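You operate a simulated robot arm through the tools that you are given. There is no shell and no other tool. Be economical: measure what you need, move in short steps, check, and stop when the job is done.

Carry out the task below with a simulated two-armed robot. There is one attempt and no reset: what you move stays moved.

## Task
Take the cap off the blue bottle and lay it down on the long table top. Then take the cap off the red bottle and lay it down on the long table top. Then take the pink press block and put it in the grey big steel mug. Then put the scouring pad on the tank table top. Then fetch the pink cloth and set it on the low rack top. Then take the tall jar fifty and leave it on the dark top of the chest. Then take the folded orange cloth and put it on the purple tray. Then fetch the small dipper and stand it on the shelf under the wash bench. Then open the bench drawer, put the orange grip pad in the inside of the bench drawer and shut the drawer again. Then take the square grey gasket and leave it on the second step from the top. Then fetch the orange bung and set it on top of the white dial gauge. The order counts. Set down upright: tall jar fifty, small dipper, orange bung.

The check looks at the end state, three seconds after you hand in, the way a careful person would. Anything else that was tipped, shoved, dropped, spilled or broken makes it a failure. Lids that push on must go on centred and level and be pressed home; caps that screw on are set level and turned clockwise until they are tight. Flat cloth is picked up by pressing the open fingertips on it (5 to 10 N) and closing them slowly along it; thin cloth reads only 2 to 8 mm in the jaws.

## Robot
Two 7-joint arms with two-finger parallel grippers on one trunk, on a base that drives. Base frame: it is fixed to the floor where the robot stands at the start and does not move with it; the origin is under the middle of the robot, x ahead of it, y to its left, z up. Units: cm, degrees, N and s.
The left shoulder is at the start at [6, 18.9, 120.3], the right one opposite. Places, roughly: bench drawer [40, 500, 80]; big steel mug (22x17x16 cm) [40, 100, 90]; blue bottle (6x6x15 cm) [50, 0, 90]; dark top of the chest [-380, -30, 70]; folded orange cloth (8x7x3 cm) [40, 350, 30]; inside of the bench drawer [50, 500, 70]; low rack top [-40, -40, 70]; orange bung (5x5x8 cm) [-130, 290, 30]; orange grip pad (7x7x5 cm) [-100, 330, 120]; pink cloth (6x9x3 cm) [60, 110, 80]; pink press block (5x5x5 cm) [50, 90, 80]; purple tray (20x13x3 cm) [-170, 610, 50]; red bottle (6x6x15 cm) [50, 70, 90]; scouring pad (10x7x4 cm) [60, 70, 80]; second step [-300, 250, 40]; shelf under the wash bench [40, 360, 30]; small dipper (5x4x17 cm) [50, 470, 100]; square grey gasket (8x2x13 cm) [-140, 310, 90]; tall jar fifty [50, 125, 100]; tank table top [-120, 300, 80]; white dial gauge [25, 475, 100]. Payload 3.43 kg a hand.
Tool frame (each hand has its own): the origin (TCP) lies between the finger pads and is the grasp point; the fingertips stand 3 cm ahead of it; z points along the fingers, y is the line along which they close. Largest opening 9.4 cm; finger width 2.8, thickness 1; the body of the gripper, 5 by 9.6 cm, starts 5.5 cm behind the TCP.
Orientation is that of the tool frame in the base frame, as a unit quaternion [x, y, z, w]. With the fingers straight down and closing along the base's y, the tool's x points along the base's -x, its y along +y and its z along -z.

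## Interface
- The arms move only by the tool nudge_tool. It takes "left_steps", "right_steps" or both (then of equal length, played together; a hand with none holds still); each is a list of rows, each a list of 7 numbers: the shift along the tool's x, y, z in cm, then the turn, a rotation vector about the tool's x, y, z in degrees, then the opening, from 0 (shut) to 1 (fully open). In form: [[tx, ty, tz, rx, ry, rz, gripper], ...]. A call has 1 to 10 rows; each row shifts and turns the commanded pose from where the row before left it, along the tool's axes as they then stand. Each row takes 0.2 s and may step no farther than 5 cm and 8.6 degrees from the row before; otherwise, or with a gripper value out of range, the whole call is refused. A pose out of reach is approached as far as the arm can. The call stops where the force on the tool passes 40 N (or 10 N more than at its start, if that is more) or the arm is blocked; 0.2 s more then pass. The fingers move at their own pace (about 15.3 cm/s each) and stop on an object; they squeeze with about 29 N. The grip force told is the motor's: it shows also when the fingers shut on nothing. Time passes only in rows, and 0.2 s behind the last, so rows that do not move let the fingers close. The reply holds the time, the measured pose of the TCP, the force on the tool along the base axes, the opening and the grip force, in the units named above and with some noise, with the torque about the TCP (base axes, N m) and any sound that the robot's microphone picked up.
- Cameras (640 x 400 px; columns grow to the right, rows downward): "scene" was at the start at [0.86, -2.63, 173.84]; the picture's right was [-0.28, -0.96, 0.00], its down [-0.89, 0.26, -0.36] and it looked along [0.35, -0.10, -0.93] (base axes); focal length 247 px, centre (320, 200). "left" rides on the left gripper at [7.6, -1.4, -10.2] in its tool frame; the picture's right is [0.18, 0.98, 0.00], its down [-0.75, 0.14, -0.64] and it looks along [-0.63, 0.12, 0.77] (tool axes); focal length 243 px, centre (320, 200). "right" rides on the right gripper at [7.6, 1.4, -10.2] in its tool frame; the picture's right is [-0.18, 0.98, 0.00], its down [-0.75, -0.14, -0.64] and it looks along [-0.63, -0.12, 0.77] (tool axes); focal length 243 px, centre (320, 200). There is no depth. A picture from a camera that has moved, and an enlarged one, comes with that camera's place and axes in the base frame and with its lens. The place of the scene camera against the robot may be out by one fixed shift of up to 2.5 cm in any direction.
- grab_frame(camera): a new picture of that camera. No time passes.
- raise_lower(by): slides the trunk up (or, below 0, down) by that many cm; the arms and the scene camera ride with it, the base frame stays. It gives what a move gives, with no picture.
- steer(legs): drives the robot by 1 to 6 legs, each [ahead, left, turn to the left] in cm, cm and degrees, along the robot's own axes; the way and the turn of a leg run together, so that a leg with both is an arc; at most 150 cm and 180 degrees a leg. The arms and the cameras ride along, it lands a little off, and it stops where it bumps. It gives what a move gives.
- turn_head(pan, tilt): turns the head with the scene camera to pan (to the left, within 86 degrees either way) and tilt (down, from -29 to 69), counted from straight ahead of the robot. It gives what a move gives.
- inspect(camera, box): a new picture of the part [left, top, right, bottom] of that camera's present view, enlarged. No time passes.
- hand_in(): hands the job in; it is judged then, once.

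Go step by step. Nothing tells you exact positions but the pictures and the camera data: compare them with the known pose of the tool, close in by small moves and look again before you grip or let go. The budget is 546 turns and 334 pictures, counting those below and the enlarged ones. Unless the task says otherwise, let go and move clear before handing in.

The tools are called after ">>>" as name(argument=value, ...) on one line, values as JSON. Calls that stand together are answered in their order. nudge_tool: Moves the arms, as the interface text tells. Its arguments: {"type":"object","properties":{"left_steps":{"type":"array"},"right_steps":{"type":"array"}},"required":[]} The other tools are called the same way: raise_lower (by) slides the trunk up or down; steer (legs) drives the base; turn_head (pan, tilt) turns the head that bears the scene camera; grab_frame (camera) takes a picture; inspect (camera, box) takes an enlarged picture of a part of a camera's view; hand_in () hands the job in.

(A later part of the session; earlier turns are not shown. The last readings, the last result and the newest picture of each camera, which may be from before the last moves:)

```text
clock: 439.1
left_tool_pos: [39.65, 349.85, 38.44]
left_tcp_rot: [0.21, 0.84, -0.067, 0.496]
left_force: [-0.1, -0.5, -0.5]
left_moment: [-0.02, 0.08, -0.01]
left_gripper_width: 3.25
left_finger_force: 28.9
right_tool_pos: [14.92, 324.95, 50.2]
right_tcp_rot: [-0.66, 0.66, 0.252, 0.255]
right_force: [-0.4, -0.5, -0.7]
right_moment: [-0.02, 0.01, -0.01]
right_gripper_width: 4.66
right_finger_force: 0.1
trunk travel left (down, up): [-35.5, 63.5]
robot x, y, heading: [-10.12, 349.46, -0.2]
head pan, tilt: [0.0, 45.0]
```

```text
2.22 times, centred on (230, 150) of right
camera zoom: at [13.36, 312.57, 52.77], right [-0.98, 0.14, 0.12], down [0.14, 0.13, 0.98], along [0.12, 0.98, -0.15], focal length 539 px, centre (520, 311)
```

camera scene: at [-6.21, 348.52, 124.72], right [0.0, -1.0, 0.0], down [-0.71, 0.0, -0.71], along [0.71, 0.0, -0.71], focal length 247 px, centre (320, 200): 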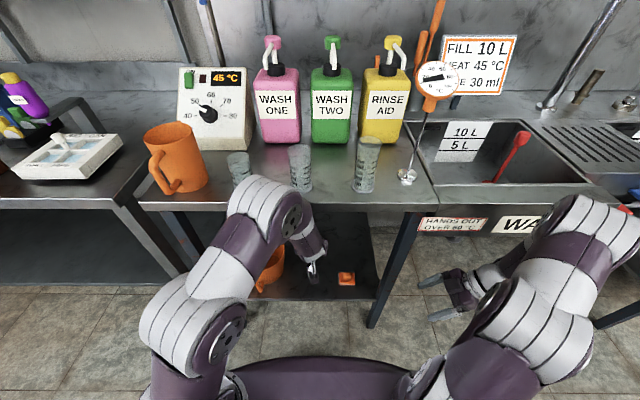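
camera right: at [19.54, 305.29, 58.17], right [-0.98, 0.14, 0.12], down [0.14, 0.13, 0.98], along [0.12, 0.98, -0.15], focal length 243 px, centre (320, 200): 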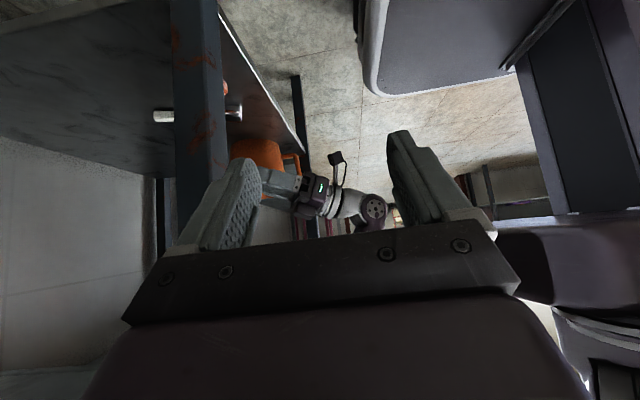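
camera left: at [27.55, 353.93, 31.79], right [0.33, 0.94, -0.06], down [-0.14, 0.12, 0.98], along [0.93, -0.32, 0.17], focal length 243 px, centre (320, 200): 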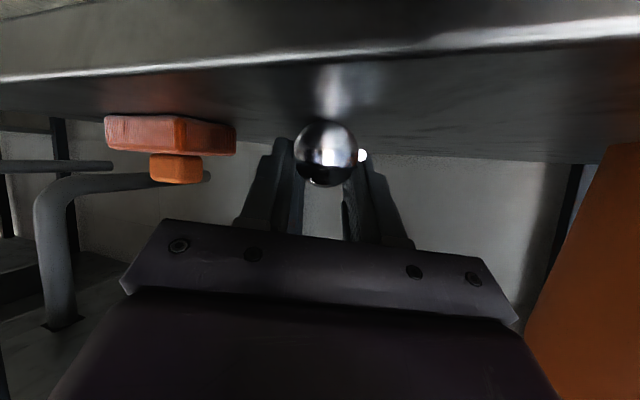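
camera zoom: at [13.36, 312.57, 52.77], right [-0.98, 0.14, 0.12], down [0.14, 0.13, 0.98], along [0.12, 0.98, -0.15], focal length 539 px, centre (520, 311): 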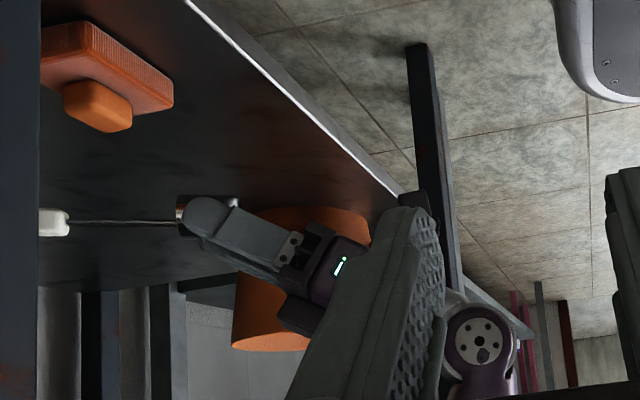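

>>> steer(legs=[[-45, 0, 0]])

>>> raise_lower(by=30)

>>> nudge_tool(right_steps=[[0, 0, -5, 0, 8.4, 0, 0.5], [0, 0, -4, 0, 8.4, 0, 0.5], [0, 0, -4, 0, 8.4, 0, 0.5], [0, 0, -3, 0, 8.4, 0, 0.5], [0, 0, 0, 0, 8.4, 0, 0.5]])

```text
clock: 441.8
left_tool_pos: [-6.05, 350.02, 38.41]
left_tcp_rot: [0.211, 0.839, -0.068, 0.497]
left_force: [0.6, -0.1, -0.9]
left_moment: [0.01, 0.05, 0.0]
left_gripper_width: 3.23
left_finger_force: 28.8
right_tool_pos: [-30.8, 325.31, 50.34]
right_tcp_rot: [-0.66, 0.66, 0.253, 0.255]
right_force: [-0.2, -0.2, -0.3]
right_moment: [0.02, -0.01, -0.01]
right_gripper_width: 4.69
right_finger_force: 0.1
trunk travel left (down, up): [-35.5, 63.5]
robot x, y, heading: [-55.66, 349.39, -0.5]
head pan, tilt: [0.0, 45.0]
```

```text
clock: 444.8
left_tool_pos: [-6.0, 349.98, 68.42]
left_tcp_rot: [0.21, 0.84, -0.067, 0.496]
left_force: [-0.3, 0.2, 0.0]
left_moment: [0.03, 0.03, -0.02]
left_gripper_width: 3.25
left_finger_force: 29.1
right_tool_pos: [-30.9, 325.23, 80.27]
right_tcp_rot: [-0.659, 0.661, 0.252, 0.256]
right_force: [0.2, -1.0, -0.4]
right_moment: [0.01, -0.03, 0.0]
right_gripper_width: 4.74
right_finger_force: 0.0
trunk travel left (down, up): [-65.5, 33.5]
robot x, y, heading: [-55.93, 349.92, -0.5]
head pan, tilt: [0.0, 45.0]
```

```text
clock: 446.0
left_tool_pos: [-6.02, 350.06, 68.36]
left_tcp_rot: [0.211, 0.84, -0.067, 0.496]
left_force: [-0.2, -0.2, -0.8]
left_moment: [0.02, 0.0, -0.01]
left_gripper_width: 3.23
left_finger_force: 28.8
right_tool_pos: [-31.04, 317.21, 93.69]
right_tcp_rot: [-0.706, 0.708, -0.002, 0.001]
right_force: [0.0, -0.8, -0.1]
right_moment: [0.0, 0.02, -0.01]
right_gripper_width: 4.72
right_finger_force: 0.1
trunk travel left (down, up): [-65.5, 33.5]
robot x, y, heading: [-55.67, 349.62, -0.3]
head pan, tilt: [0.0, 45.0]
```

>>> nudge_tool(right_steps=[[0, 0, 0, 0, 0, 8.58, 0.5], [0, 0, 0, 0, 0, 8.58, 0.5], [0, 0, 0, 0, 0, 8.58, 0.5], [0, 0, 0, 0, 0, 8.58, 0.5], [0, 0, 0, 0, 0, 8.58, 0.5], [0, 0, 0, 0, 0, 8.58, 0.5], [0, 0, 0, 0, 0, 8.58, 0.5], [0, 0, 0, 0, 0, 8.58, 0.5], [0, 0, 0, 0, 0, 8.58, 0.5], [0, 0, 0, 0, 0, 8.58, 0.5]])

>>> nudge_tool(right_steps=[[0, 0, 0, 0, 0, 8.5, 0.5], [0, 0, 0, 0, 0, 8.5, 0.5]])

>>> grab_frame(camera="right")

>>> grab_frame(camera="scene")

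```text
clock: 448.2
left_tool_pos: [-5.95, 350.04, 68.45]
left_tcp_rot: [0.211, 0.84, -0.067, 0.496]
left_force: [0.6, -0.4, -0.5]
left_moment: [0.01, 0.04, -0.02]
left_gripper_width: 3.24
left_finger_force: 29.0
right_tool_pos: [-30.86, 317.13, 93.86]
right_tcp_rot: [-0.033, 0.999, 0.001, 0.001]
right_force: [0.1, 0.3, -0.4]
right_moment: [0.0, 0.0, -0.03]
right_gripper_width: 4.68
right_finger_force: 0.1
trunk travel left (down, up): [-65.5, 33.5]
robot x, y, heading: [-55.74, 349.46, -0.5]
head pan, tilt: [0.0, 45.0]
```

```text
clock: 448.8
left_tool_pos: [-5.96, 350.02, 68.25]
left_tcp_rot: [0.21, 0.84, -0.067, 0.496]
left_force: [-1.2, -0.7, -0.8]
left_moment: [0.0, 0.01, 0.02]
left_gripper_width: 3.19
left_finger_force: 28.5
right_tool_pos: [-30.88, 317.1, 93.94]
right_tcp_rot: [0.115, 0.993, 0.001, 0.002]
right_force: [0.4, -0.3, -0.3]
right_moment: [-0.02, -0.02, 0.0]
right_gripper_width: 4.69
right_finger_force: 0.1
trunk travel left (down, up): [-65.5, 33.5]
robot x, y, heading: [-55.83, 349.29, -0.5]
head pan, tilt: [0.0, 45.0]
```

```text
117 pictures are left
camera right: at [-38.16, 320.23, 104.13], right [0.4, 0.91, 0.0], down [0.7, -0.31, 0.64], along [0.59, -0.26, -0.76], focal length 243 px, centre (320, 200)
```

right: 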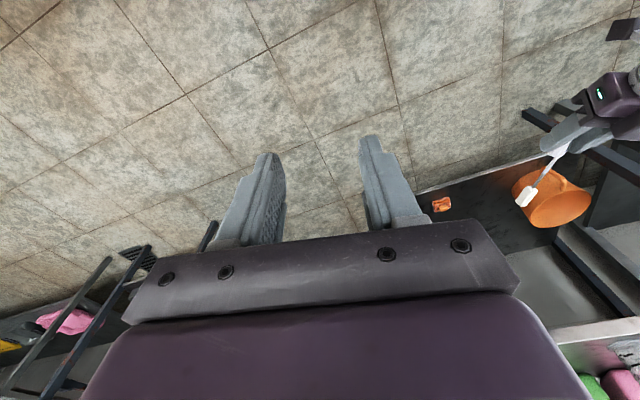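

```text
116 pictures are left
camera scene: at [-52.14, 348.47, 154.72], right [-0.01, -1.0, 0.0], down [-0.71, 0.0, -0.71], along [0.71, 0.0, -0.71], focal length 247 px, centre (320, 200)
```

scene: 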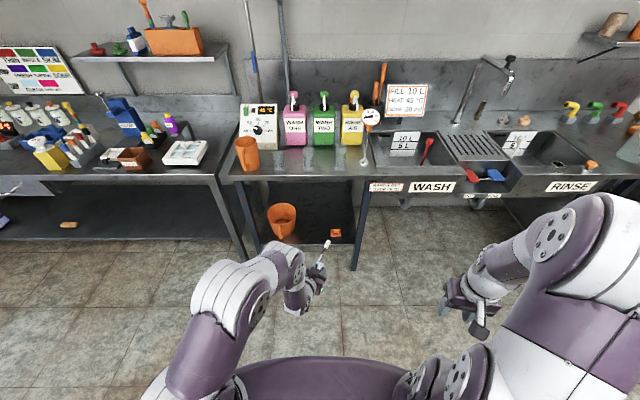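

>>> nudge_tool(right_steps=[[-4.5, 1.05, 0, 0, 0, 0, 0.5], [-4.5, 1.05, 0, 0, 0, 0, 0.5], [-4.5, 1.05, 0, 0, 0, 0, 0.5], [-4.5, 1.05, 0, 0, 0, 0, 0.5], [-4.5, 1.05, 0, 0, 0, 0, 0.5], [-4.5, 1.05, 0, 0, 0, 0, 0.5], [-4.5, 1.05, 0, 0, 0, 0, 0.5], [-4.5, 1.05, 0, 0, 0, 0, 0.5]])

>>> nudge_tool(right_steps=[[0.9, 4.1, 1.4, 0, 0, 0, 0.5], [0.9, 4.1, 1.4, 0, 0, 0, 0.5], [0.9, 4.1, 1.4, 0, 0, 0, 0.5], [0.9, 4.1, 1.4, 0, 0, 0, 0.5]])

>>> grab_frame(camera="right")

```text
clock: 450.6
left_tool_pos: [-6.06, 350.19, 68.48]
left_tcp_rot: [0.211, 0.84, -0.068, 0.496]
left_force: [0.4, 0.2, 0.0]
left_moment: [0.01, 0.02, -0.01]
left_gripper_width: 3.22
left_finger_force: 28.2
right_tool_pos: [-0.01, 318.02, 92.34]
right_tcp_rot: [0.113, 0.994, 0.001, 0.001]
right_force: [0.7, -0.3, -0.7]
right_moment: [-0.04, -0.03, 0.0]
right_gripper_width: 4.68
right_finger_force: 0.1
right hand out of reach, approached as far as the arm can: row 7, 8
trunk travel left (down, up): [-65.5, 33.5]
robot x, y, heading: [-55.71, 349.2, -0.4]
head pan, tilt: [0.0, 45.0]
```

```text
clock: 451.6
left_tool_pos: [-6.0, 350.05, 68.45]
left_tcp_rot: [0.211, 0.839, -0.068, 0.496]
left_force: [0.1, 0.2, -0.7]
left_moment: [-0.02, 0.05, 0.01]
left_gripper_width: 3.23
left_finger_force: 29.0
right_tool_pos: [-0.08, 334.46, 86.85]
right_tcp_rot: [0.115, 0.993, 0.001, 0.003]
right_force: [-0.5, 0.1, -0.3]
right_moment: [-0.01, 0.02, 0.03]
right_gripper_width: 4.71
right_finger_force: 0.0
trunk travel left (down, up): [-65.5, 33.5]
robot x, y, heading: [-55.33, 349.74, -0.2]
head pan, tilt: [0.0, 45.0]
```

```text
115 pictures are left
camera right: at [-7.26, 337.61, 96.94], right [0.4, 0.92, 0.0], down [0.7, -0.31, 0.65], along [0.59, -0.26, -0.76], focal length 243 px, centre (320, 200)
```

right: 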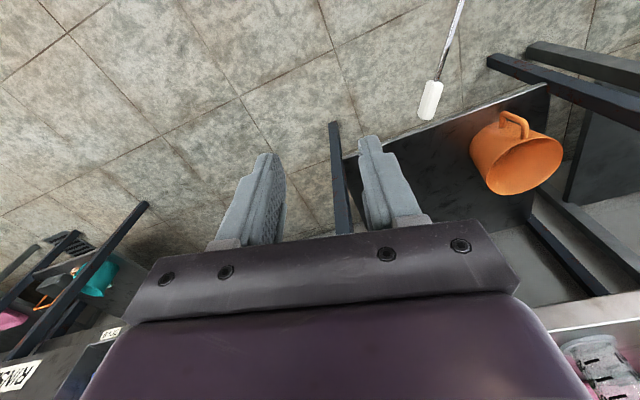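

>>> nudge_tool(left_steps=[[1.46, -1.48, -2.83, 0, 0, 0, 0], [1.46, -1.48, -2.83, 0, 0, 0, 0], [1.46, -1.48, -2.83, 0, 0, 0, 0], [1.46, -1.48, -2.83, 0, 0, 0, 0]])

>>> grab_frame(camera="right")

```text
clock: 452.6
left_tool_pos: [-19.97, 349.84, 68.3]
left_tcp_rot: [0.211, 0.839, -0.068, 0.498]
left_force: [-0.6, 0.0, -1.0]
left_moment: [0.0, 0.04, 0.02]
left_gripper_width: 3.25
left_finger_force: 28.9
right_tool_pos: [-0.23, 334.35, 86.71]
right_tcp_rot: [0.113, 0.994, 0.001, 0.001]
right_force: [0.1, -0.3, -0.6]
right_moment: [0.01, 0.03, 0.02]
right_gripper_width: 4.71
right_finger_force: 0.0
trunk travel left (down, up): [-65.5, 33.5]
robot x, y, heading: [-55.66, 349.45, -0.3]
head pan, tilt: [0.0, 45.0]
```

```text
114 pictures are left
camera right: at [-7.33, 337.46, 96.96], right [0.4, 0.92, 0.0], down [0.7, -0.31, 0.64], along [0.59, -0.26, -0.76], focal length 243 px, centre (320, 200)
```

right: 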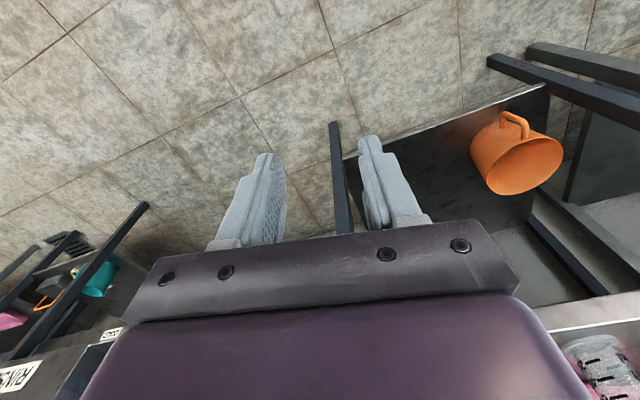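

>>> nudge_tool(right_steps=[[2.85, 2.26, 0.5, 0, 0, 0, 0.5], [2.85, 2.26, 0.5, 0, 0, 0, 0.5], [2.85, 2.26, 0.5, 0, 0, 0, 0.5], [2.85, 2.26, 0.5, 0, 0, 0, 0.5]])

>>> grab_frame(camera="right")

```text
clock: 453.6
left_tool_pos: [-19.89, 349.93, 68.28]
left_tcp_rot: [0.211, 0.84, -0.068, 0.496]
left_force: [-0.9, 0.0, -0.1]
left_moment: [0.03, 0.02, -0.01]
left_gripper_width: 3.24
left_finger_force: 29.0
right_tool_pos: [-8.79, 345.81, 84.5]
right_tcp_rot: [0.113, 0.994, 0.001, 0.002]
right_force: [-0.3, 0.1, -0.4]
right_moment: [-0.03, 0.01, 0.0]
right_gripper_width: 4.72
right_finger_force: 0.1
trunk travel left (down, up): [-65.5, 33.5]
robot x, y, heading: [-55.52, 349.73, -0.2]
head pan, tilt: [0.0, 45.0]
```

```text
113 pictures are left
camera right: at [-15.99, 349.09, 94.69], right [0.4, 0.92, 0.0], down [0.7, -0.31, 0.64], along [0.59, -0.26, -0.76], focal length 243 px, centre (320, 200)
```

right: 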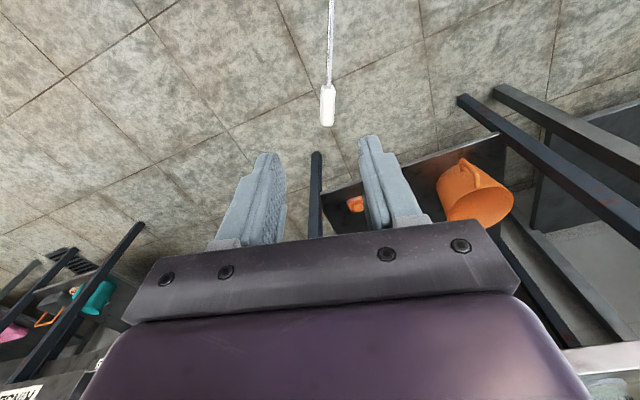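

>>> nudge_tool(right_steps=[[0, 0, 0, 0, 0, 5, 0.5], [0, 0, 0, 0, 0, 5, 0.5], [0, 0, 0, 0, 7.5, 0, 0.5], [0, 0, 0, 0, 7.5, 0, 0.5]])

>>> grab_frame(camera="right")

```text
clock: 454.6
left_tool_pos: [-19.76, 349.87, 68.27]
left_tcp_rot: [0.211, 0.839, -0.067, 0.497]
left_force: [-0.1, 0.3, 0.8]
left_moment: [0.05, 0.02, -0.02]
left_gripper_width: 3.21
left_finger_force: 28.3
right_tool_pos: [-8.72, 345.92, 84.48]
right_tcp_rot: [0.198, 0.971, 0.027, -0.128]
right_force: [0.2, -0.9, -0.1]
right_moment: [-0.01, -0.03, -0.01]
right_gripper_width: 4.72
right_finger_force: 0.1
trunk travel left (down, up): [-65.5, 33.5]
robot x, y, heading: [-55.74, 349.54, -0.7]
head pan, tilt: [0.0, 45.0]
```

```text
112 pictures are left
camera right: at [-12.56, 349.17, 96.44], right [0.55, 0.83, -0.04], down [0.77, -0.48, 0.43], along [0.33, -0.27, -0.9], focal length 243 px, centre (320, 200)
```

right: 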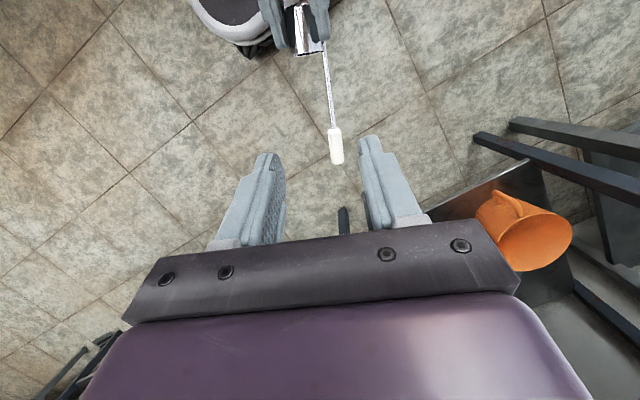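

>>> nudge_tool(right_steps=[[-2.2, 0.19, 3.5, 0, 0, 0, 0.5], [-2.2, 0.19, 3.5, 0, 0, 0, 0.5], [-2.2, 0.19, 3.5, 0, 0, 0, 0.5]])

>>> grab_frame(camera="right")

```text
clock: 455.4
left_tool_pos: [-19.75, 349.79, 68.16]
left_tcp_rot: [0.21, 0.84, -0.067, 0.496]
left_force: [0.2, 0.3, -0.8]
left_moment: [0.0, 0.05, 0.01]
left_gripper_width: 3.21
left_finger_force: 29.2
right_tool_pos: [-5.01, 345.22, 72.4]
right_tcp_rot: [0.198, 0.972, 0.027, -0.127]
right_force: [0.5, 0.0, 0.2]
right_moment: [0.03, 0.02, 0.01]
right_gripper_width: 4.71
right_finger_force: 0.0
trunk travel left (down, up): [-65.5, 33.5]
robot x, y, heading: [-55.57, 349.71, -0.3]
head pan, tilt: [0.0, 45.0]
```

```text
111 pictures are left
camera right: at [-8.9, 348.37, 84.29], right [0.55, 0.83, -0.04], down [0.77, -0.48, 0.43], along [0.34, -0.27, -0.9], focal length 243 px, centre (320, 200)
```

right: 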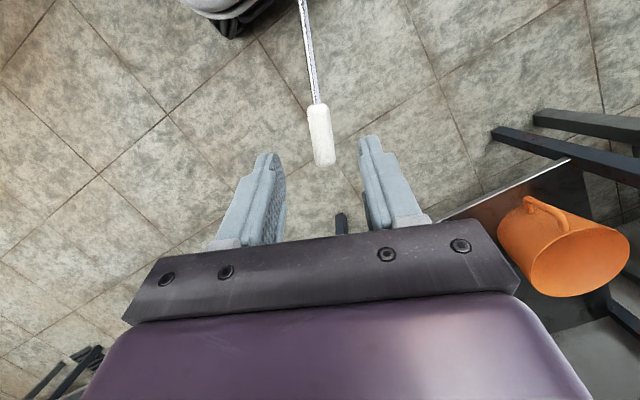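

>>> nudge_tool(right_steps=[[0.1, -0.1, 2.5, 0, 0, 0, 0.5], [0, 0, 2.0, 0, 0, 0, 0.5]])

>>> grab_frame(camera="right")

```text
clock: 456.0
left_tool_pos: [-19.89, 349.82, 68.31]
left_tcp_rot: [0.211, 0.839, -0.068, 0.497]
left_force: [-0.3, -0.2, 0.3]
left_moment: [0.04, 0.03, 0.0]
left_gripper_width: 3.2
left_finger_force: 29.3
right_tool_pos: [-6.36, 345.64, 68.37]
right_tcp_rot: [0.198, 0.972, 0.025, -0.126]
right_force: [-0.5, -0.3, 0.2]
right_moment: [0.0, 0.03, 0.01]
right_gripper_width: 4.68
right_finger_force: 0.1
trunk travel left (down, up): [-65.5, 33.5]
robot x, y, heading: [-55.82, 349.63, -0.3]
head pan, tilt: [0.0, 45.0]
```

```text
110 pictures are left
camera right: at [-10.18, 348.87, 80.18], right [0.55, 0.83, -0.04], down [0.77, -0.48, 0.43], along [0.34, -0.27, -0.9], focal length 243 px, centre (320, 200)
```

right: 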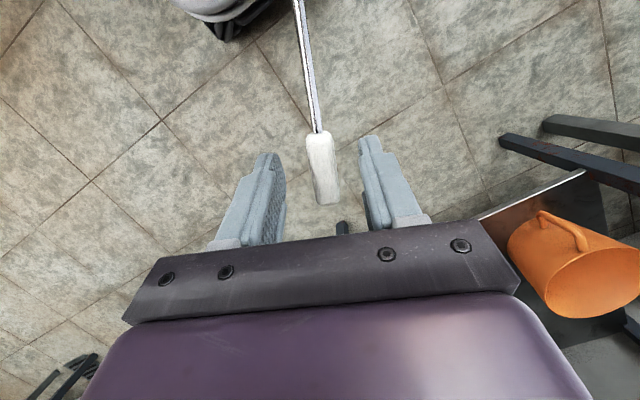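

>>> nudge_tool(right_steps=[[0, 0, 0.9, 0, 0, 0, 0.5], [0, 0, 0, 0, 0, 0, 0.35], [0, 0, 0, 0, 0, 0, 0.2], [0, 0, 0, 0, 0, 0, 0], [0, 0, 0, 0, 0, 0, 0]])

>>> grab_frame(camera="right")

```text
clock: 457.2
left_tool_pos: [-19.87, 349.88, 68.2]
left_tcp_rot: [0.212, 0.839, -0.068, 0.496]
left_force: [-6.4, -11.1, -3.0]
left_moment: [0.02, -0.21, -0.77]
left_gripper_width: 3.23
left_finger_force: 29.2
right_tool_pos: [-6.47, 345.7, 67.56]
right_tcp_rot: [0.198, 0.972, 0.027, -0.125]
right_force: [6.5, 11.5, 1.9]
right_moment: [-0.02, 0.61, -0.91]
right_gripper_width: 1.73
right_finger_force: 28.5
trunk travel left (down, up): [-65.5, 33.5]
robot x, y, heading: [-56.23, 349.57, -0.5]
head pan, tilt: [0.0, 45.0]
```

```text
109 pictures are left
camera right: at [-10.31, 348.85, 79.36], right [0.55, 0.83, -0.04], down [0.76, -0.48, 0.43], along [0.34, -0.27, -0.9], focal length 243 px, centre (320, 200)
```

right: 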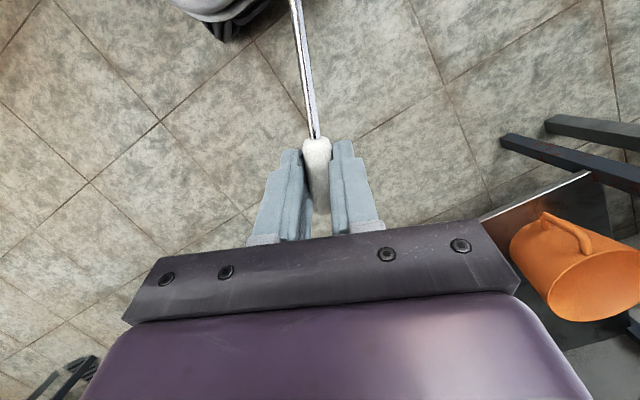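

Right hand now grips the handle at 1.73 cm. I'll open the left hand and withdraw it, leaving the dipper in the right.

>>> nudge_tool(left_steps=[[0, 0, 0, 0, 0, 0, 0.4], [0, 0, 0, 0, 0, 0, 0.55], [0, 0, -2, 0, 0, 0, 0.6], [0, 0, -4, 0, 0, 0, 0.6], [0, 0, -4, 0, 0, 0, 0.6]])

>>> grab_frame(camera="left")

>>> grab_frame(camera="right")

```text
clock: 458.5
left_tool_pos: [-19.76, 352.45, 74.67]
left_tcp_rot: [0.087, 0.813, -0.075, 0.571]
left_force: [-0.3, -0.3, -0.5]
left_moment: [-0.03, -0.05, 0.03]
left_gripper_width: 5.63
left_finger_force: 0.0
right_tool_pos: [-6.54, 345.65, 67.51]
right_tcp_rot: [0.198, 0.972, 0.026, -0.126]
right_force: [0.9, 0.5, -0.4]
right_moment: [-0.04, -0.06, 0.03]
right_gripper_width: 1.49
right_finger_force: 28.5
trunk travel left (down, up): [-65.5, 33.5]
robot x, y, heading: [-56.02, 349.41, -0.5]
head pan, tilt: [0.0, 45.0]
stopped in row 5 (left hand): the arm was blocked; the commanded pose is now the measured one
```

```text
108 pictures are left
camera left: at [-32.17, 353.76, 70.91], right [0.16, 0.97, -0.2], down [-0.3, 0.24, 0.92], along [0.94, -0.09, 0.33], focal length 243 px, centre (320, 200)
```

left: 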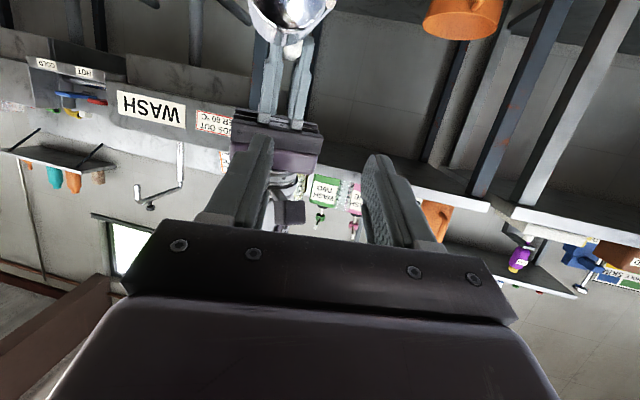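

```text
107 pictures are left
camera right: at [-10.37, 348.82, 79.31], right [0.55, 0.83, -0.04], down [0.77, -0.48, 0.43], along [0.34, -0.27, -0.9], focal length 243 px, centre (320, 200)
```

right: 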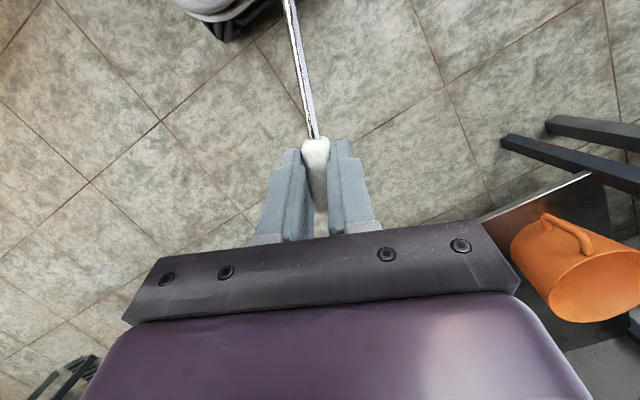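

>>> nudge_tool(left_steps=[[-3, 0, 0, 0, 0, 0, 0.6], [-3, 2, 0, 0, 0, 0, 0.6], [0, 4, 0, 0, 0, 0, 0.6], [0, 4, 0, 0, 0, 0, 0.6], [0, 4, 0, 0, 0, 0, 0.6]])

>>> grab_frame(camera="scene")

```text
clock: 459.7
left_tool_pos: [-14.68, 365.99, 80.07]
left_tcp_rot: [0.088, 0.814, -0.075, 0.569]
left_force: [-0.9, 0.5, 0.0]
left_moment: [0.03, -0.01, -0.06]
left_gripper_width: 5.64
left_finger_force: 0.1
right_tool_pos: [-6.47, 345.69, 67.48]
right_tcp_rot: [0.198, 0.972, 0.027, -0.126]
right_force: [-0.3, -0.6, -0.4]
right_moment: [-0.03, -0.02, -0.01]
right_gripper_width: 1.48
right_finger_force: 29.1
trunk travel left (down, up): [-65.5, 33.5]
robot x, y, heading: [-55.42, 349.53, -0.5]
head pan, tilt: [0.0, 45.0]
```

```text
106 pictures are left
camera scene: at [-52.13, 348.64, 154.72], right [-0.01, -1.0, 0.0], down [-0.71, 0.0, -0.71], along [0.71, -0.01, -0.71], focal length 247 px, centre (320, 200)
```

scene: 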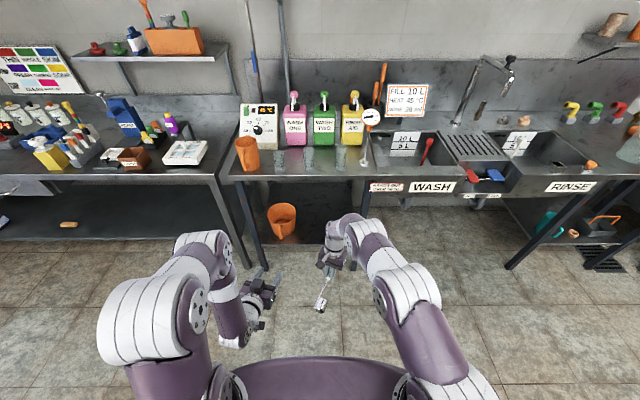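

>>> nudge_tool(right_steps=[[0, 0, 0, 0, -8.2, 0, 0], [0, 0, 0, 0, -8.2, 0, 0], [0, 0, 0, 0, -8.2, 0, 0], [0, 0, 0, 0, -8.2, 0, 0], [0, 0, 0, 0, -8.2, 0, 0], [0, 0, 0, 0, -8.2, 0, 0], [0, 0, 0, 0, -8.2, 0, 0], [0, 0, 0, 0, -8.2, 0, 0], [0, 0, 0, 0, -8.2, 0, 0], [0, 0, 0, 0, -8.2, 0, 0]])

>>> grab_frame(camera="right")

>>> grab_frame(camera="left")

```text
clock: 462.1
left_tool_pos: [-14.59, 365.96, 80.15]
left_tcp_rot: [0.086, 0.814, -0.073, 0.57]
left_force: [0.5, 0.2, -0.9]
left_moment: [0.02, -0.01, -0.02]
left_gripper_width: 5.63
left_finger_force: 0.0
right_tool_pos: [-5.08, 346.1, 70.2]
right_tcp_rot: [0.182, 0.821, -0.096, 0.532]
right_force: [0.2, 0.2, 0.1]
right_moment: [0.03, 0.01, -0.01]
right_gripper_width: 1.47
right_finger_force: 28.6
right hand out of reach, approached as far as the arm can: row 10
trunk travel left (down, up): [-65.5, 33.5]
robot x, y, heading: [-55.45, 349.56, -0.4]
head pan, tilt: [0.0, 45.0]
stopped in row 10 (right hand): the arm was blocked; the commanded pose is now the measured one
```

```text
105 pictures are left
camera right: at [-16.04, 352.49, 67.49], right [0.46, 0.86, 0.2], down [-0.32, -0.05, 0.95], along [0.83, -0.5, 0.25], focal length 243 px, centre (320, 200)
```

right: 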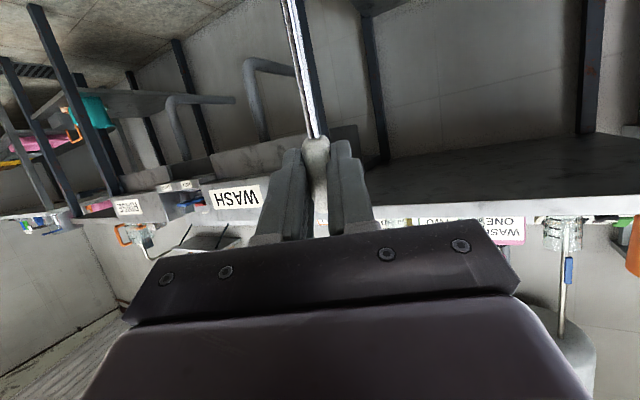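

```text
104 pictures are left
camera left: at [-26.93, 367.21, 76.4], right [0.16, 0.97, -0.19], down [-0.3, 0.24, 0.92], along [0.94, -0.09, 0.33], focal length 243 px, centre (320, 200)
```

left: 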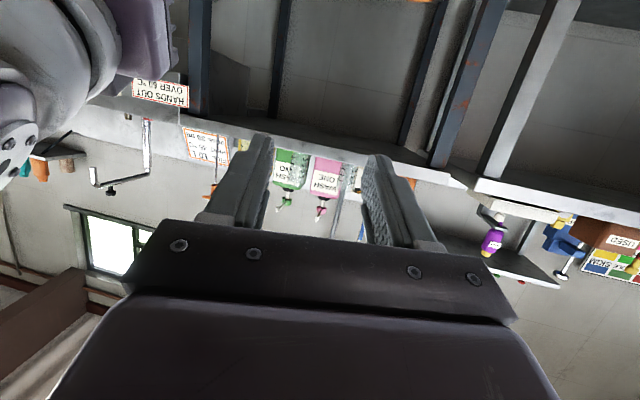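

>>> nudge_tool(left_steps=[[-3, 3, 0, 0, 0, 0, 0.6], [-3, 3, 0, 0, 0, 0, 0.6], [-3, 3, 0, 0, 0, 0, 0.6], [-3, 3, 0, 0, 0, 0, 0.6]])

>>> nudge_tool(right_steps=[[1, -2, -1, 0, 0, 0, 0], [0, 0, 0, 0, -5, 0, 0], [0, 0, 0, 0, -5, 0, 0]])

>>> grab_frame(camera="scene")

```text
clock: 463.1
left_tool_pos: [-7.93, 376.78, 91.08]
left_tcp_rot: [0.087, 0.814, -0.074, 0.569]
left_force: [-0.5, -0.8, -0.4]
left_moment: [0.0, 0.01, -0.02]
left_gripper_width: 5.65
left_finger_force: 0.0
right_tool_pos: [-4.97, 346.15, 70.27]
right_tcp_rot: [0.182, 0.821, -0.093, 0.533]
right_force: [0.1, 0.2, -0.5]
right_moment: [0.02, -0.01, -0.05]
right_gripper_width: 1.48
right_finger_force: 28.8
trunk travel left (down, up): [-65.5, 33.5]
robot x, y, heading: [-55.58, 349.67, -0.7]
head pan, tilt: [0.0, 45.0]
```

```text
clock: 464.1
left_tool_pos: [-7.91, 376.85, 91.03]
left_tcp_rot: [0.087, 0.814, -0.074, 0.57]
left_force: [0.2, -0.2, 0.8]
left_moment: [0.02, 0.04, -0.02]
left_gripper_width: 5.65
left_finger_force: 0.1
right_tool_pos: [-5.39, 345.85, 71.23]
right_tcp_rot: [0.191, 0.816, -0.077, 0.54]
right_force: [0.1, 0.7, 0.4]
right_moment: [0.02, -0.01, -0.01]
right_gripper_width: 1.48
right_finger_force: 29.4
right hand out of reach, approached as far as the arm can: row 2, 3
trunk travel left (down, up): [-65.5, 33.5]
robot x, y, heading: [-55.67, 349.83, -0.4]
head pan, tilt: [0.0, 45.0]
stopped in row 3 (right hand): the arm was blocked; the commanded pose is now the measured one
```

```text
103 pictures are left
camera scene: at [-52.14, 348.49, 154.72], right [-0.01, -1.0, 0.0], down [-0.71, 0.0, -0.71], along [0.71, 0.0, -0.71], focal length 247 px, centre (320, 200)
```

scene: 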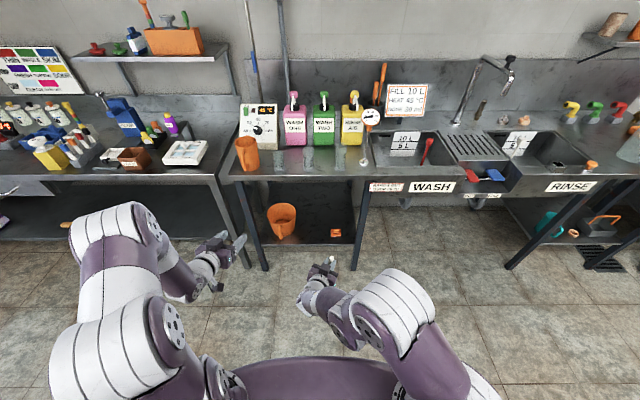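

>>> nudge_tool(right_steps=[[0, -2, -1, -6.4, 0.57, -2.84, 0], [0, -2, -1, -6.4, 0.57, -2.84, 0], [0, -2, -1, -6.4, 0.57, -2.84, 0], [0, -2, 0, -6.4, 0.57, -2.84, 0], [0, -2, 0, -6.4, 0.57, -2.84, 0]])

>>> nudge_tool(right_steps=[[0, 0, 0, 0, -5, 0, 0], [0, 0, 0, 0, -5, 0, 0]])

>>> grab_frame(camera="scene")

```text
clock: 465.3
left_tool_pos: [-7.81, 376.89, 91.09]
left_tcp_rot: [0.088, 0.814, -0.074, 0.569]
left_force: [0.5, 0.3, 0.1]
left_moment: [0.02, 0.04, 0.01]
left_gripper_width: 5.64
left_finger_force: 0.0
right_tool_pos: [-1.37, 346.76, 70.24]
right_tcp_rot: [-0.08, 0.839, 0.053, 0.536]
right_force: [-0.3, 0.4, -0.3]
right_moment: [-0.03, 0.04, -0.03]
right_gripper_width: 1.51
right_finger_force: 28.9
right hand out of reach, approached as far as the arm can: row 2, 3, 4, 5
trunk travel left (down, up): [-65.5, 33.5]
robot x, y, heading: [-55.73, 349.91, -0.5]
head pan, tilt: [0.0, 45.0]
```

```text
clock: 465.9
left_tool_pos: [-7.73, 376.81, 91.14]
left_tcp_rot: [0.088, 0.813, -0.074, 0.57]
left_force: [0.2, -0.5, 0.0]
left_moment: [0.0, 0.05, 0.0]
left_gripper_width: 5.66
left_finger_force: 0.0
right_tool_pos: [-0.78, 347.24, 70.46]
right_tcp_rot: [-0.08, 0.789, 0.052, 0.608]
right_force: [-0.6, 0.4, -0.1]
right_moment: [-0.05, 0.02, -0.01]
right_gripper_width: 1.5
right_finger_force: 29.6
right hand out of reach, approached as far as the arm can: row 2
trunk travel left (down, up): [-65.5, 33.5]
robot x, y, heading: [-55.84, 349.49, -0.5]
head pan, tilt: [0.0, 45.0]
```

```text
102 pictures are left
camera scene: at [-52.12, 348.49, 154.73], right [-0.01, -1.0, 0.0], down [-0.71, 0.0, -0.71], along [0.71, 0.0, -0.71], focal length 247 px, centre (320, 200)
```

scene: 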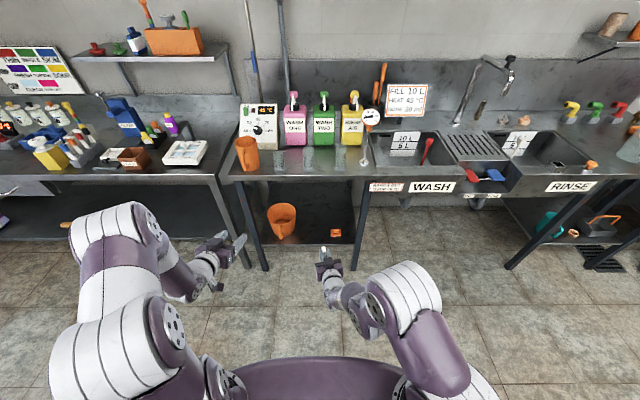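

>>> nudge_tool(left_steps=[[1, -0.7, -2.75, 0, 0, 0, 0.6], [1, -0.7, -2.75, 0, 0, 0, 0.6], [1, -0.7, -2.75, 0, 0, 0, 0.6], [1, -0.7, -2.75, 0, 0, 0, 0.6]])

>>> raise_lower(by=-21)

>>> grab_frame(camera="left")

```text
clock: 466.9
left_tool_pos: [-19.93, 376.96, 90.88]
left_tcp_rot: [0.087, 0.813, -0.074, 0.571]
left_force: [-1.0, 0.0, 0.0]
left_moment: [-0.02, -0.01, -0.02]
left_gripper_width: 5.62
left_finger_force: 0.2
right_tool_pos: [-0.82, 347.23, 70.5]
right_tcp_rot: [-0.08, 0.789, 0.052, 0.607]
right_force: [-0.3, 0.4, -0.3]
right_moment: [0.01, 0.0, 0.02]
right_gripper_width: 1.46
right_finger_force: 29.0
trunk travel left (down, up): [-65.5, 33.5]
robot x, y, heading: [-56.01, 349.51, -0.4]
head pan, tilt: [0.0, 45.0]
```

```text
clock: 469.1
left_tool_pos: [-19.84, 376.83, 70.0]
left_tcp_rot: [0.087, 0.814, -0.073, 0.57]
left_force: [-0.2, -0.2, -0.5]
left_moment: [0.02, 0.0, 0.04]
left_gripper_width: 5.62
left_finger_force: 0.0
right_tool_pos: [-0.84, 347.31, 49.43]
right_tcp_rot: [-0.08, 0.789, 0.052, 0.607]
right_force: [0.1, 1.2, 0.0]
right_moment: [0.01, 0.02, 0.01]
right_gripper_width: 1.48
right_finger_force: 28.2
trunk travel left (down, up): [-44.5, 54.5]
robot x, y, heading: [-55.78, 349.22, -0.6]
head pan, tilt: [0.0, 45.0]
```

```text
101 pictures are left
camera left: at [-32.14, 378.21, 66.28], right [0.16, 0.97, -0.19], down [-0.3, 0.24, 0.92], along [0.94, -0.09, 0.33], focal length 243 px, centre (320, 200)
```

left: 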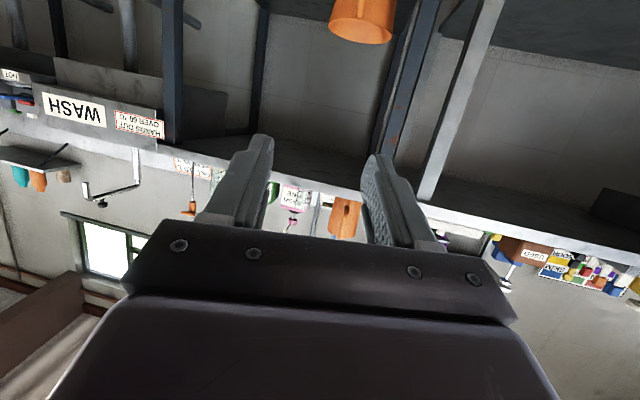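

>>> inspect(camera="scene", box=[270, 200, 380, 310])

```text
3.64 times, centred on (325, 255) of scene
camera zoom: at [-52.16, 348.48, 133.73], right [-0.01, -1.0, 0.0], down [-0.71, 0.0, -0.71], along [0.71, 0.0, -0.71], focal length 898 px, centre (302, 0)
```

zoom: 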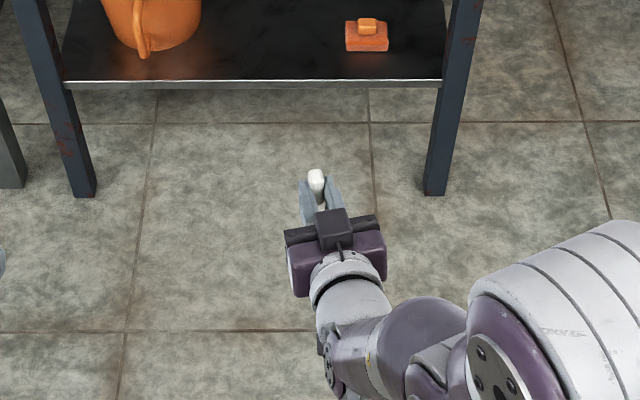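

>>> grab_frame(camera="right")

```text
99 pictures are left
camera right: at [-12.83, 346.44, 44.72], right [-0.14, 0.98, 0.16], down [-0.39, -0.21, 0.9], along [0.91, 0.06, 0.41], focal length 243 px, centre (320, 200)
```

right: 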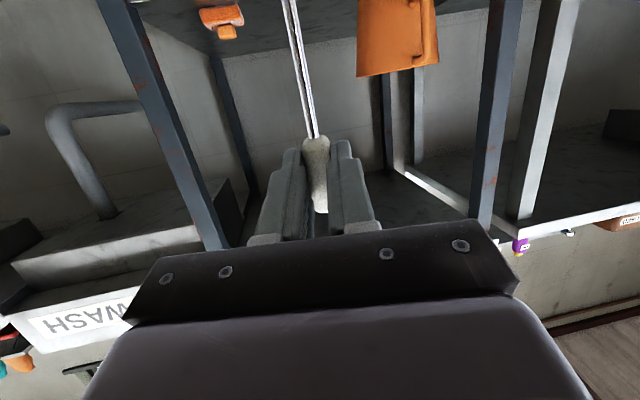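

>>> nudge_tool(left_steps=[[0, 0, 0, 7.8, 0.2, 2.8, 0.6], [0, 0, 0, 7.8, 0.2, 2.8, 0.6], [0, 0, 0, 7.8, 0.2, 2.8, 0.6], [0, 0, 0, 7.8, 0.2, 2.8, 0.6], [0, 0, 0, 7.8, 0.2, 2.8, 0.6], [0, 0, 0, 7.8, 0.2, 2.8, 0.6]])

>>> grab_frame(camera="left")

```text
clock: 470.5
left_tool_pos: [-19.79, 377.0, 70.02]
left_tcp_rot: [0.421, 0.702, -0.308, 0.485]
left_force: [0.3, -0.7, 0.5]
left_moment: [-0.02, -0.02, 0.04]
left_gripper_width: 5.65
left_finger_force: 0.0
right_tool_pos: [-0.84, 347.44, 49.44]
right_tcp_rot: [-0.079, 0.789, 0.052, 0.607]
right_force: [0.7, 0.0, -0.1]
right_moment: [0.01, 0.02, -0.01]
right_gripper_width: 1.5
right_finger_force: 29.1
trunk travel left (down, up): [-44.5, 54.5]
robot x, y, heading: [-56.04, 349.28, -0.5]
head pan, tilt: [0.0, 45.0]
```

```text
98 pictures are left
camera left: at [-26.7, 387.19, 66.27], right [0.84, 0.5, -0.2], down [-0.01, 0.38, 0.92], along [0.54, -0.78, 0.33], focal length 243 px, centre (320, 200)
```

left: 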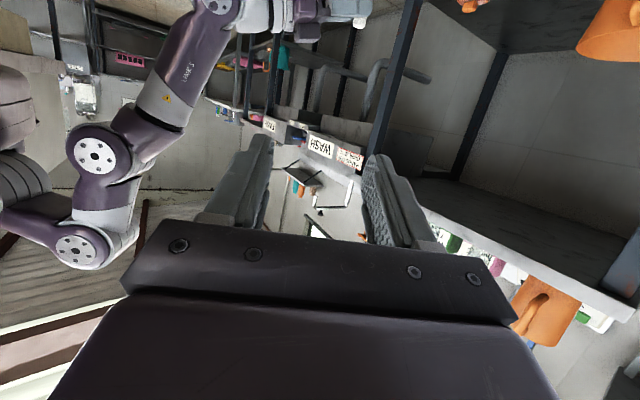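

>>> nudge_tool(left_steps=[[0, 0, 0, 0, 8, 0, 0.6], [0, 0, 0, 0, 8, 0, 0.6], [0, 0, 0, 0, 8, 0, 0.6], [0, 0, 0, 0, 8, 0, 0.6]])

>>> grab_frame(camera="left")

```text
clock: 471.5
left_tool_pos: [-19.84, 376.94, 70.03]
left_tcp_rot: [0.49, 0.809, -0.178, 0.271]
left_force: [-0.3, -0.4, 0.1]
left_moment: [-0.01, 0.01, 0.02]
left_gripper_width: 5.66
left_finger_force: 0.1
right_tool_pos: [-0.83, 347.21, 49.46]
right_tcp_rot: [-0.079, 0.789, 0.051, 0.607]
right_force: [0.5, 0.4, 0.1]
right_moment: [0.0, 0.0, 0.01]
right_gripper_width: 1.5
right_finger_force: 28.9
trunk travel left (down, up): [-44.5, 54.5]
robot x, y, heading: [-55.77, 349.57, -0.4]
head pan, tilt: [0.0, 45.0]
```

```text
97 pictures are left
camera left: at [-26.65, 387.23, 73.35], right [0.81, 0.58, -0.14], down [0.24, -0.1, 0.97], along [0.54, -0.81, -0.22], focal length 243 px, centre (320, 200)
```

left: 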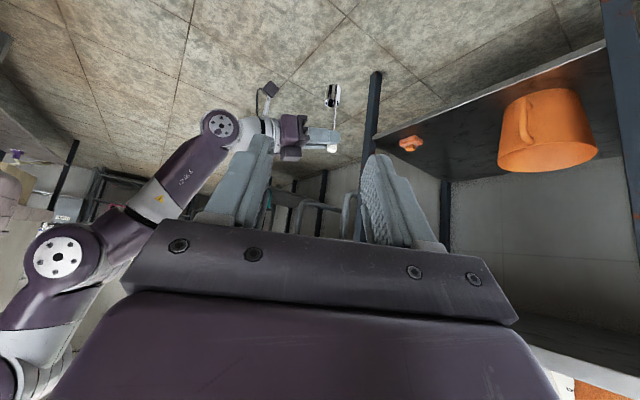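

>>> inspect(camera="left", box=[280, 70, 380, 170])

```text
4.00 times, centred on (330, 120) of left
camera zoom: at [-26.65, 387.23, 73.35], right [0.81, 0.58, -0.14], down [0.24, -0.1, 0.97], along [0.54, -0.81, -0.22], focal length 970 px, centre (280, 520)
```

zoom: 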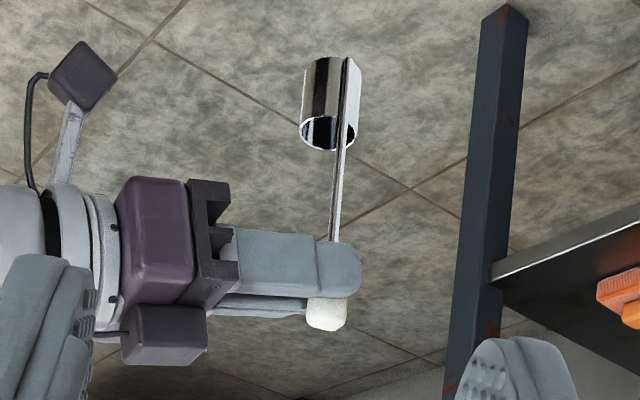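

>>> nudge_tool(right_steps=[[0, 0, 0, 0, -4.8, 0, 0], [0, 0, 0, 0, 0, 0, 0]])

>>> inspect(camera="left", box=[280, 70, 380, 170])

```text
clock: 472.1
left_tool_pos: [-19.75, 376.94, 69.88]
left_tcp_rot: [0.489, 0.809, -0.18, 0.272]
left_force: [-0.5, -0.3, -0.2]
left_moment: [0.03, -0.01, 0.01]
left_gripper_width: 5.63
left_finger_force: 0.1
right_tool_pos: [-0.94, 347.39, 49.5]
right_tcp_rot: [-0.079, 0.776, 0.051, 0.623]
right_force: [0.8, -0.2, -0.1]
right_moment: [-0.01, 0.03, -0.01]
right_gripper_width: 1.49
right_finger_force: 29.0
trunk travel left (down, up): [-44.5, 54.5]
robot x, y, heading: [-55.95, 349.48, -0.3]
head pan, tilt: [0.0, 45.0]
```

```text
4.00 times, centred on (330, 120) of left
camera zoom: at [-26.64, 387.26, 73.31], right [0.81, 0.58, -0.14], down [0.24, -0.1, 0.97], along [0.54, -0.81, -0.22], focal length 970 px, centre (280, 520)
```

zoom: 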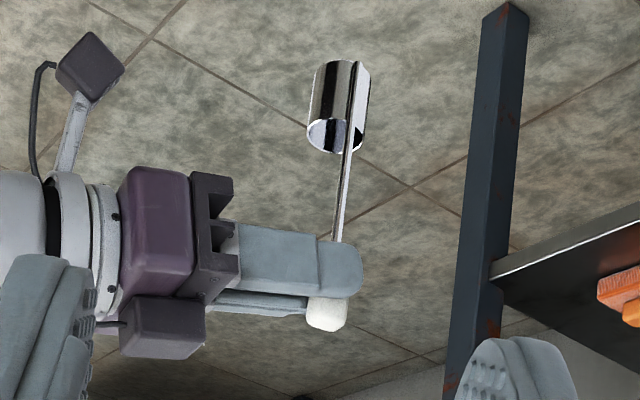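

>>> steer(legs=[[37, 4.5, 0]])

>>> grab_frame(camera="left")

```text
clock: 474.4
left_tool_pos: [16.6, 380.53, 69.81]
left_tcp_rot: [0.493, 0.807, -0.18, 0.271]
left_force: [-0.3, -0.3, -0.4]
left_moment: [-0.02, 0.02, 0.02]
left_gripper_width: 5.67
left_finger_force: 0.0
right_tool_pos: [35.2, 351.05, 49.45]
right_tcp_rot: [-0.075, 0.777, 0.048, 0.623]
right_force: [0.0, -0.1, 0.2]
right_moment: [-0.03, 0.05, 0.01]
right_gripper_width: 1.46
right_finger_force: 28.9
trunk travel left (down, up): [-44.5, 54.5]
robot x, y, heading: [-19.83, 353.53, -0.8]
head pan, tilt: [0.0, 45.0]
```

```text
94 pictures are left
camera left: at [9.82, 391.12, 73.28], right [0.81, 0.57, -0.14], down [0.24, -0.1, 0.97], along [0.54, -0.82, -0.22], focal length 243 px, centre (320, 200)
```

left: 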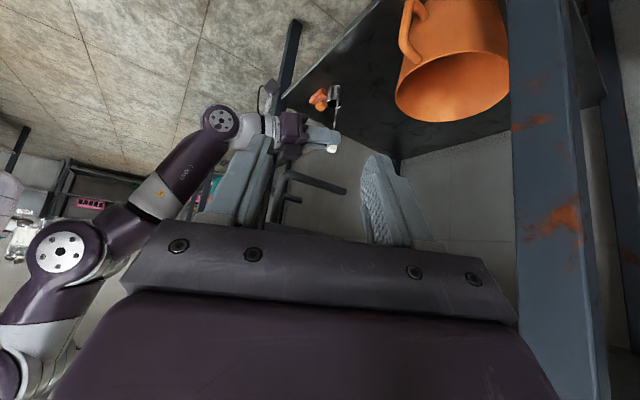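

>>> nudge_tool(right_steps=[[-0.3, 0.7, 1.6, 0, 0, 0, 0], [1.95, 0, 0.44, 0, 0, 0, 0], [1.95, 0, 0.44, 0, 0, 0, 0]])

>>> inspect(camera="left", box=[270, 50, 400, 180])

```text
clock: 475.2
left_tool_pos: [16.51, 380.65, 69.82]
left_tcp_rot: [0.493, 0.807, -0.18, 0.272]
left_force: [0.6, -0.4, 0.0]
left_moment: [0.01, 0.02, 0.0]
left_gripper_width: 5.63
left_finger_force: 0.0
right_tool_pos: [36.69, 351.79, 45.35]
right_tcp_rot: [-0.075, 0.776, 0.048, 0.624]
right_force: [0.1, -0.6, 0.0]
right_moment: [-0.04, -0.02, 0.04]
right_gripper_width: 1.49
right_finger_force: 28.8
trunk travel left (down, up): [-44.5, 54.5]
robot x, y, heading: [-19.46, 353.98, -0.9]
head pan, tilt: [0.0, 45.0]
```

```text
3.08 times, centred on (335, 115) of left
camera zoom: at [9.79, 391.11, 73.31], right [0.81, 0.57, -0.14], down [0.24, -0.1, 0.97], along [0.54, -0.82, -0.22], focal length 746 px, centre (274, 462)
```

zoom: 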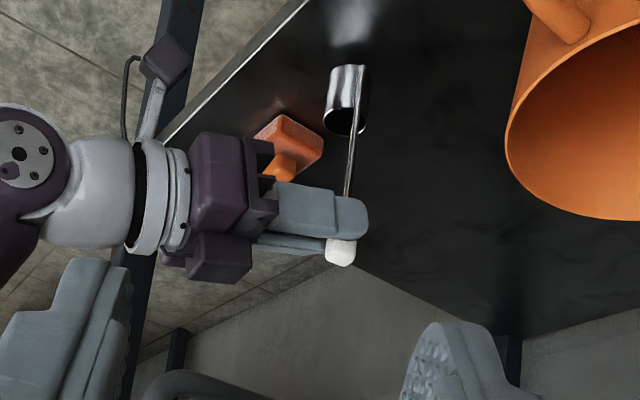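

>>> nudge_tool(right_steps=[[0.78, 0, 0.18, 0, 0, 0, 0], [0, 0, 0, 0, 0, 0, 0]])

>>> nudge_tool(right_steps=[[0.3, 0, 0.07, 0, 0, 0, 0], [0, 0, 0, 0, 0, 0, 0]])

>>> nudge_tool(right_steps=[[0.3, 0, 0.07, 0, 0, 0, 0], [0, 0, 0, 0, 0, 0, 0]])

```text
clock: 475.9
left_tool_pos: [16.58, 380.76, 69.92]
left_tcp_rot: [0.493, 0.807, -0.181, 0.271]
left_force: [-0.3, 0.1, -0.4]
left_moment: [0.01, -0.01, 0.0]
left_gripper_width: 5.65
left_finger_force: 0.1
right_tool_pos: [36.67, 351.82, 44.54]
right_tcp_rot: [-0.076, 0.776, 0.049, 0.624]
right_force: [0.1, 0.9, 0.0]
right_moment: [0.01, -0.03, -0.04]
right_gripper_width: 1.49
right_finger_force: 29.0
trunk travel left (down, up): [-44.5, 54.5]
robot x, y, heading: [-19.89, 353.86, -0.7]
head pan, tilt: [0.0, 45.0]
```

```text
clock: 476.4
left_tool_pos: [16.49, 380.74, 69.96]
left_tcp_rot: [0.493, 0.806, -0.181, 0.272]
left_force: [0.4, -0.2, 0.2]
left_moment: [-0.04, 0.0, -0.01]
left_gripper_width: 5.66
left_finger_force: 0.1
right_tool_pos: [36.74, 351.92, 44.38]
right_tcp_rot: [-0.075, 0.776, 0.048, 0.624]
right_force: [0.5, 0.4, 3.8]
right_moment: [0.0, -0.16, 0.04]
right_gripper_width: 1.47
right_finger_force: 28.9
trunk travel left (down, up): [-44.5, 54.5]
robot x, y, heading: [-19.9, 353.69, -0.7]
head pan, tilt: [0.0, 45.0]
```

```text
clock: 477.1
left_tool_pos: [16.41, 380.68, 70.04]
left_tcp_rot: [0.494, 0.806, -0.181, 0.272]
left_force: [-0.1, -0.4, 0.5]
left_moment: [0.0, -0.02, 0.02]
left_gripper_width: 5.63
left_finger_force: 0.0
right_tool_pos: [36.83, 351.86, 44.42]
right_tcp_rot: [-0.075, 0.775, 0.048, 0.626]
right_force: [-0.6, 2.2, 17.9]
right_moment: [0.18, -0.26, 0.04]
right_gripper_width: 1.49
right_finger_force: 29.0
trunk travel left (down, up): [-44.5, 54.5]
robot x, y, heading: [-19.65, 353.68, -0.9]
head pan, tilt: [0.0, 45.0]
```

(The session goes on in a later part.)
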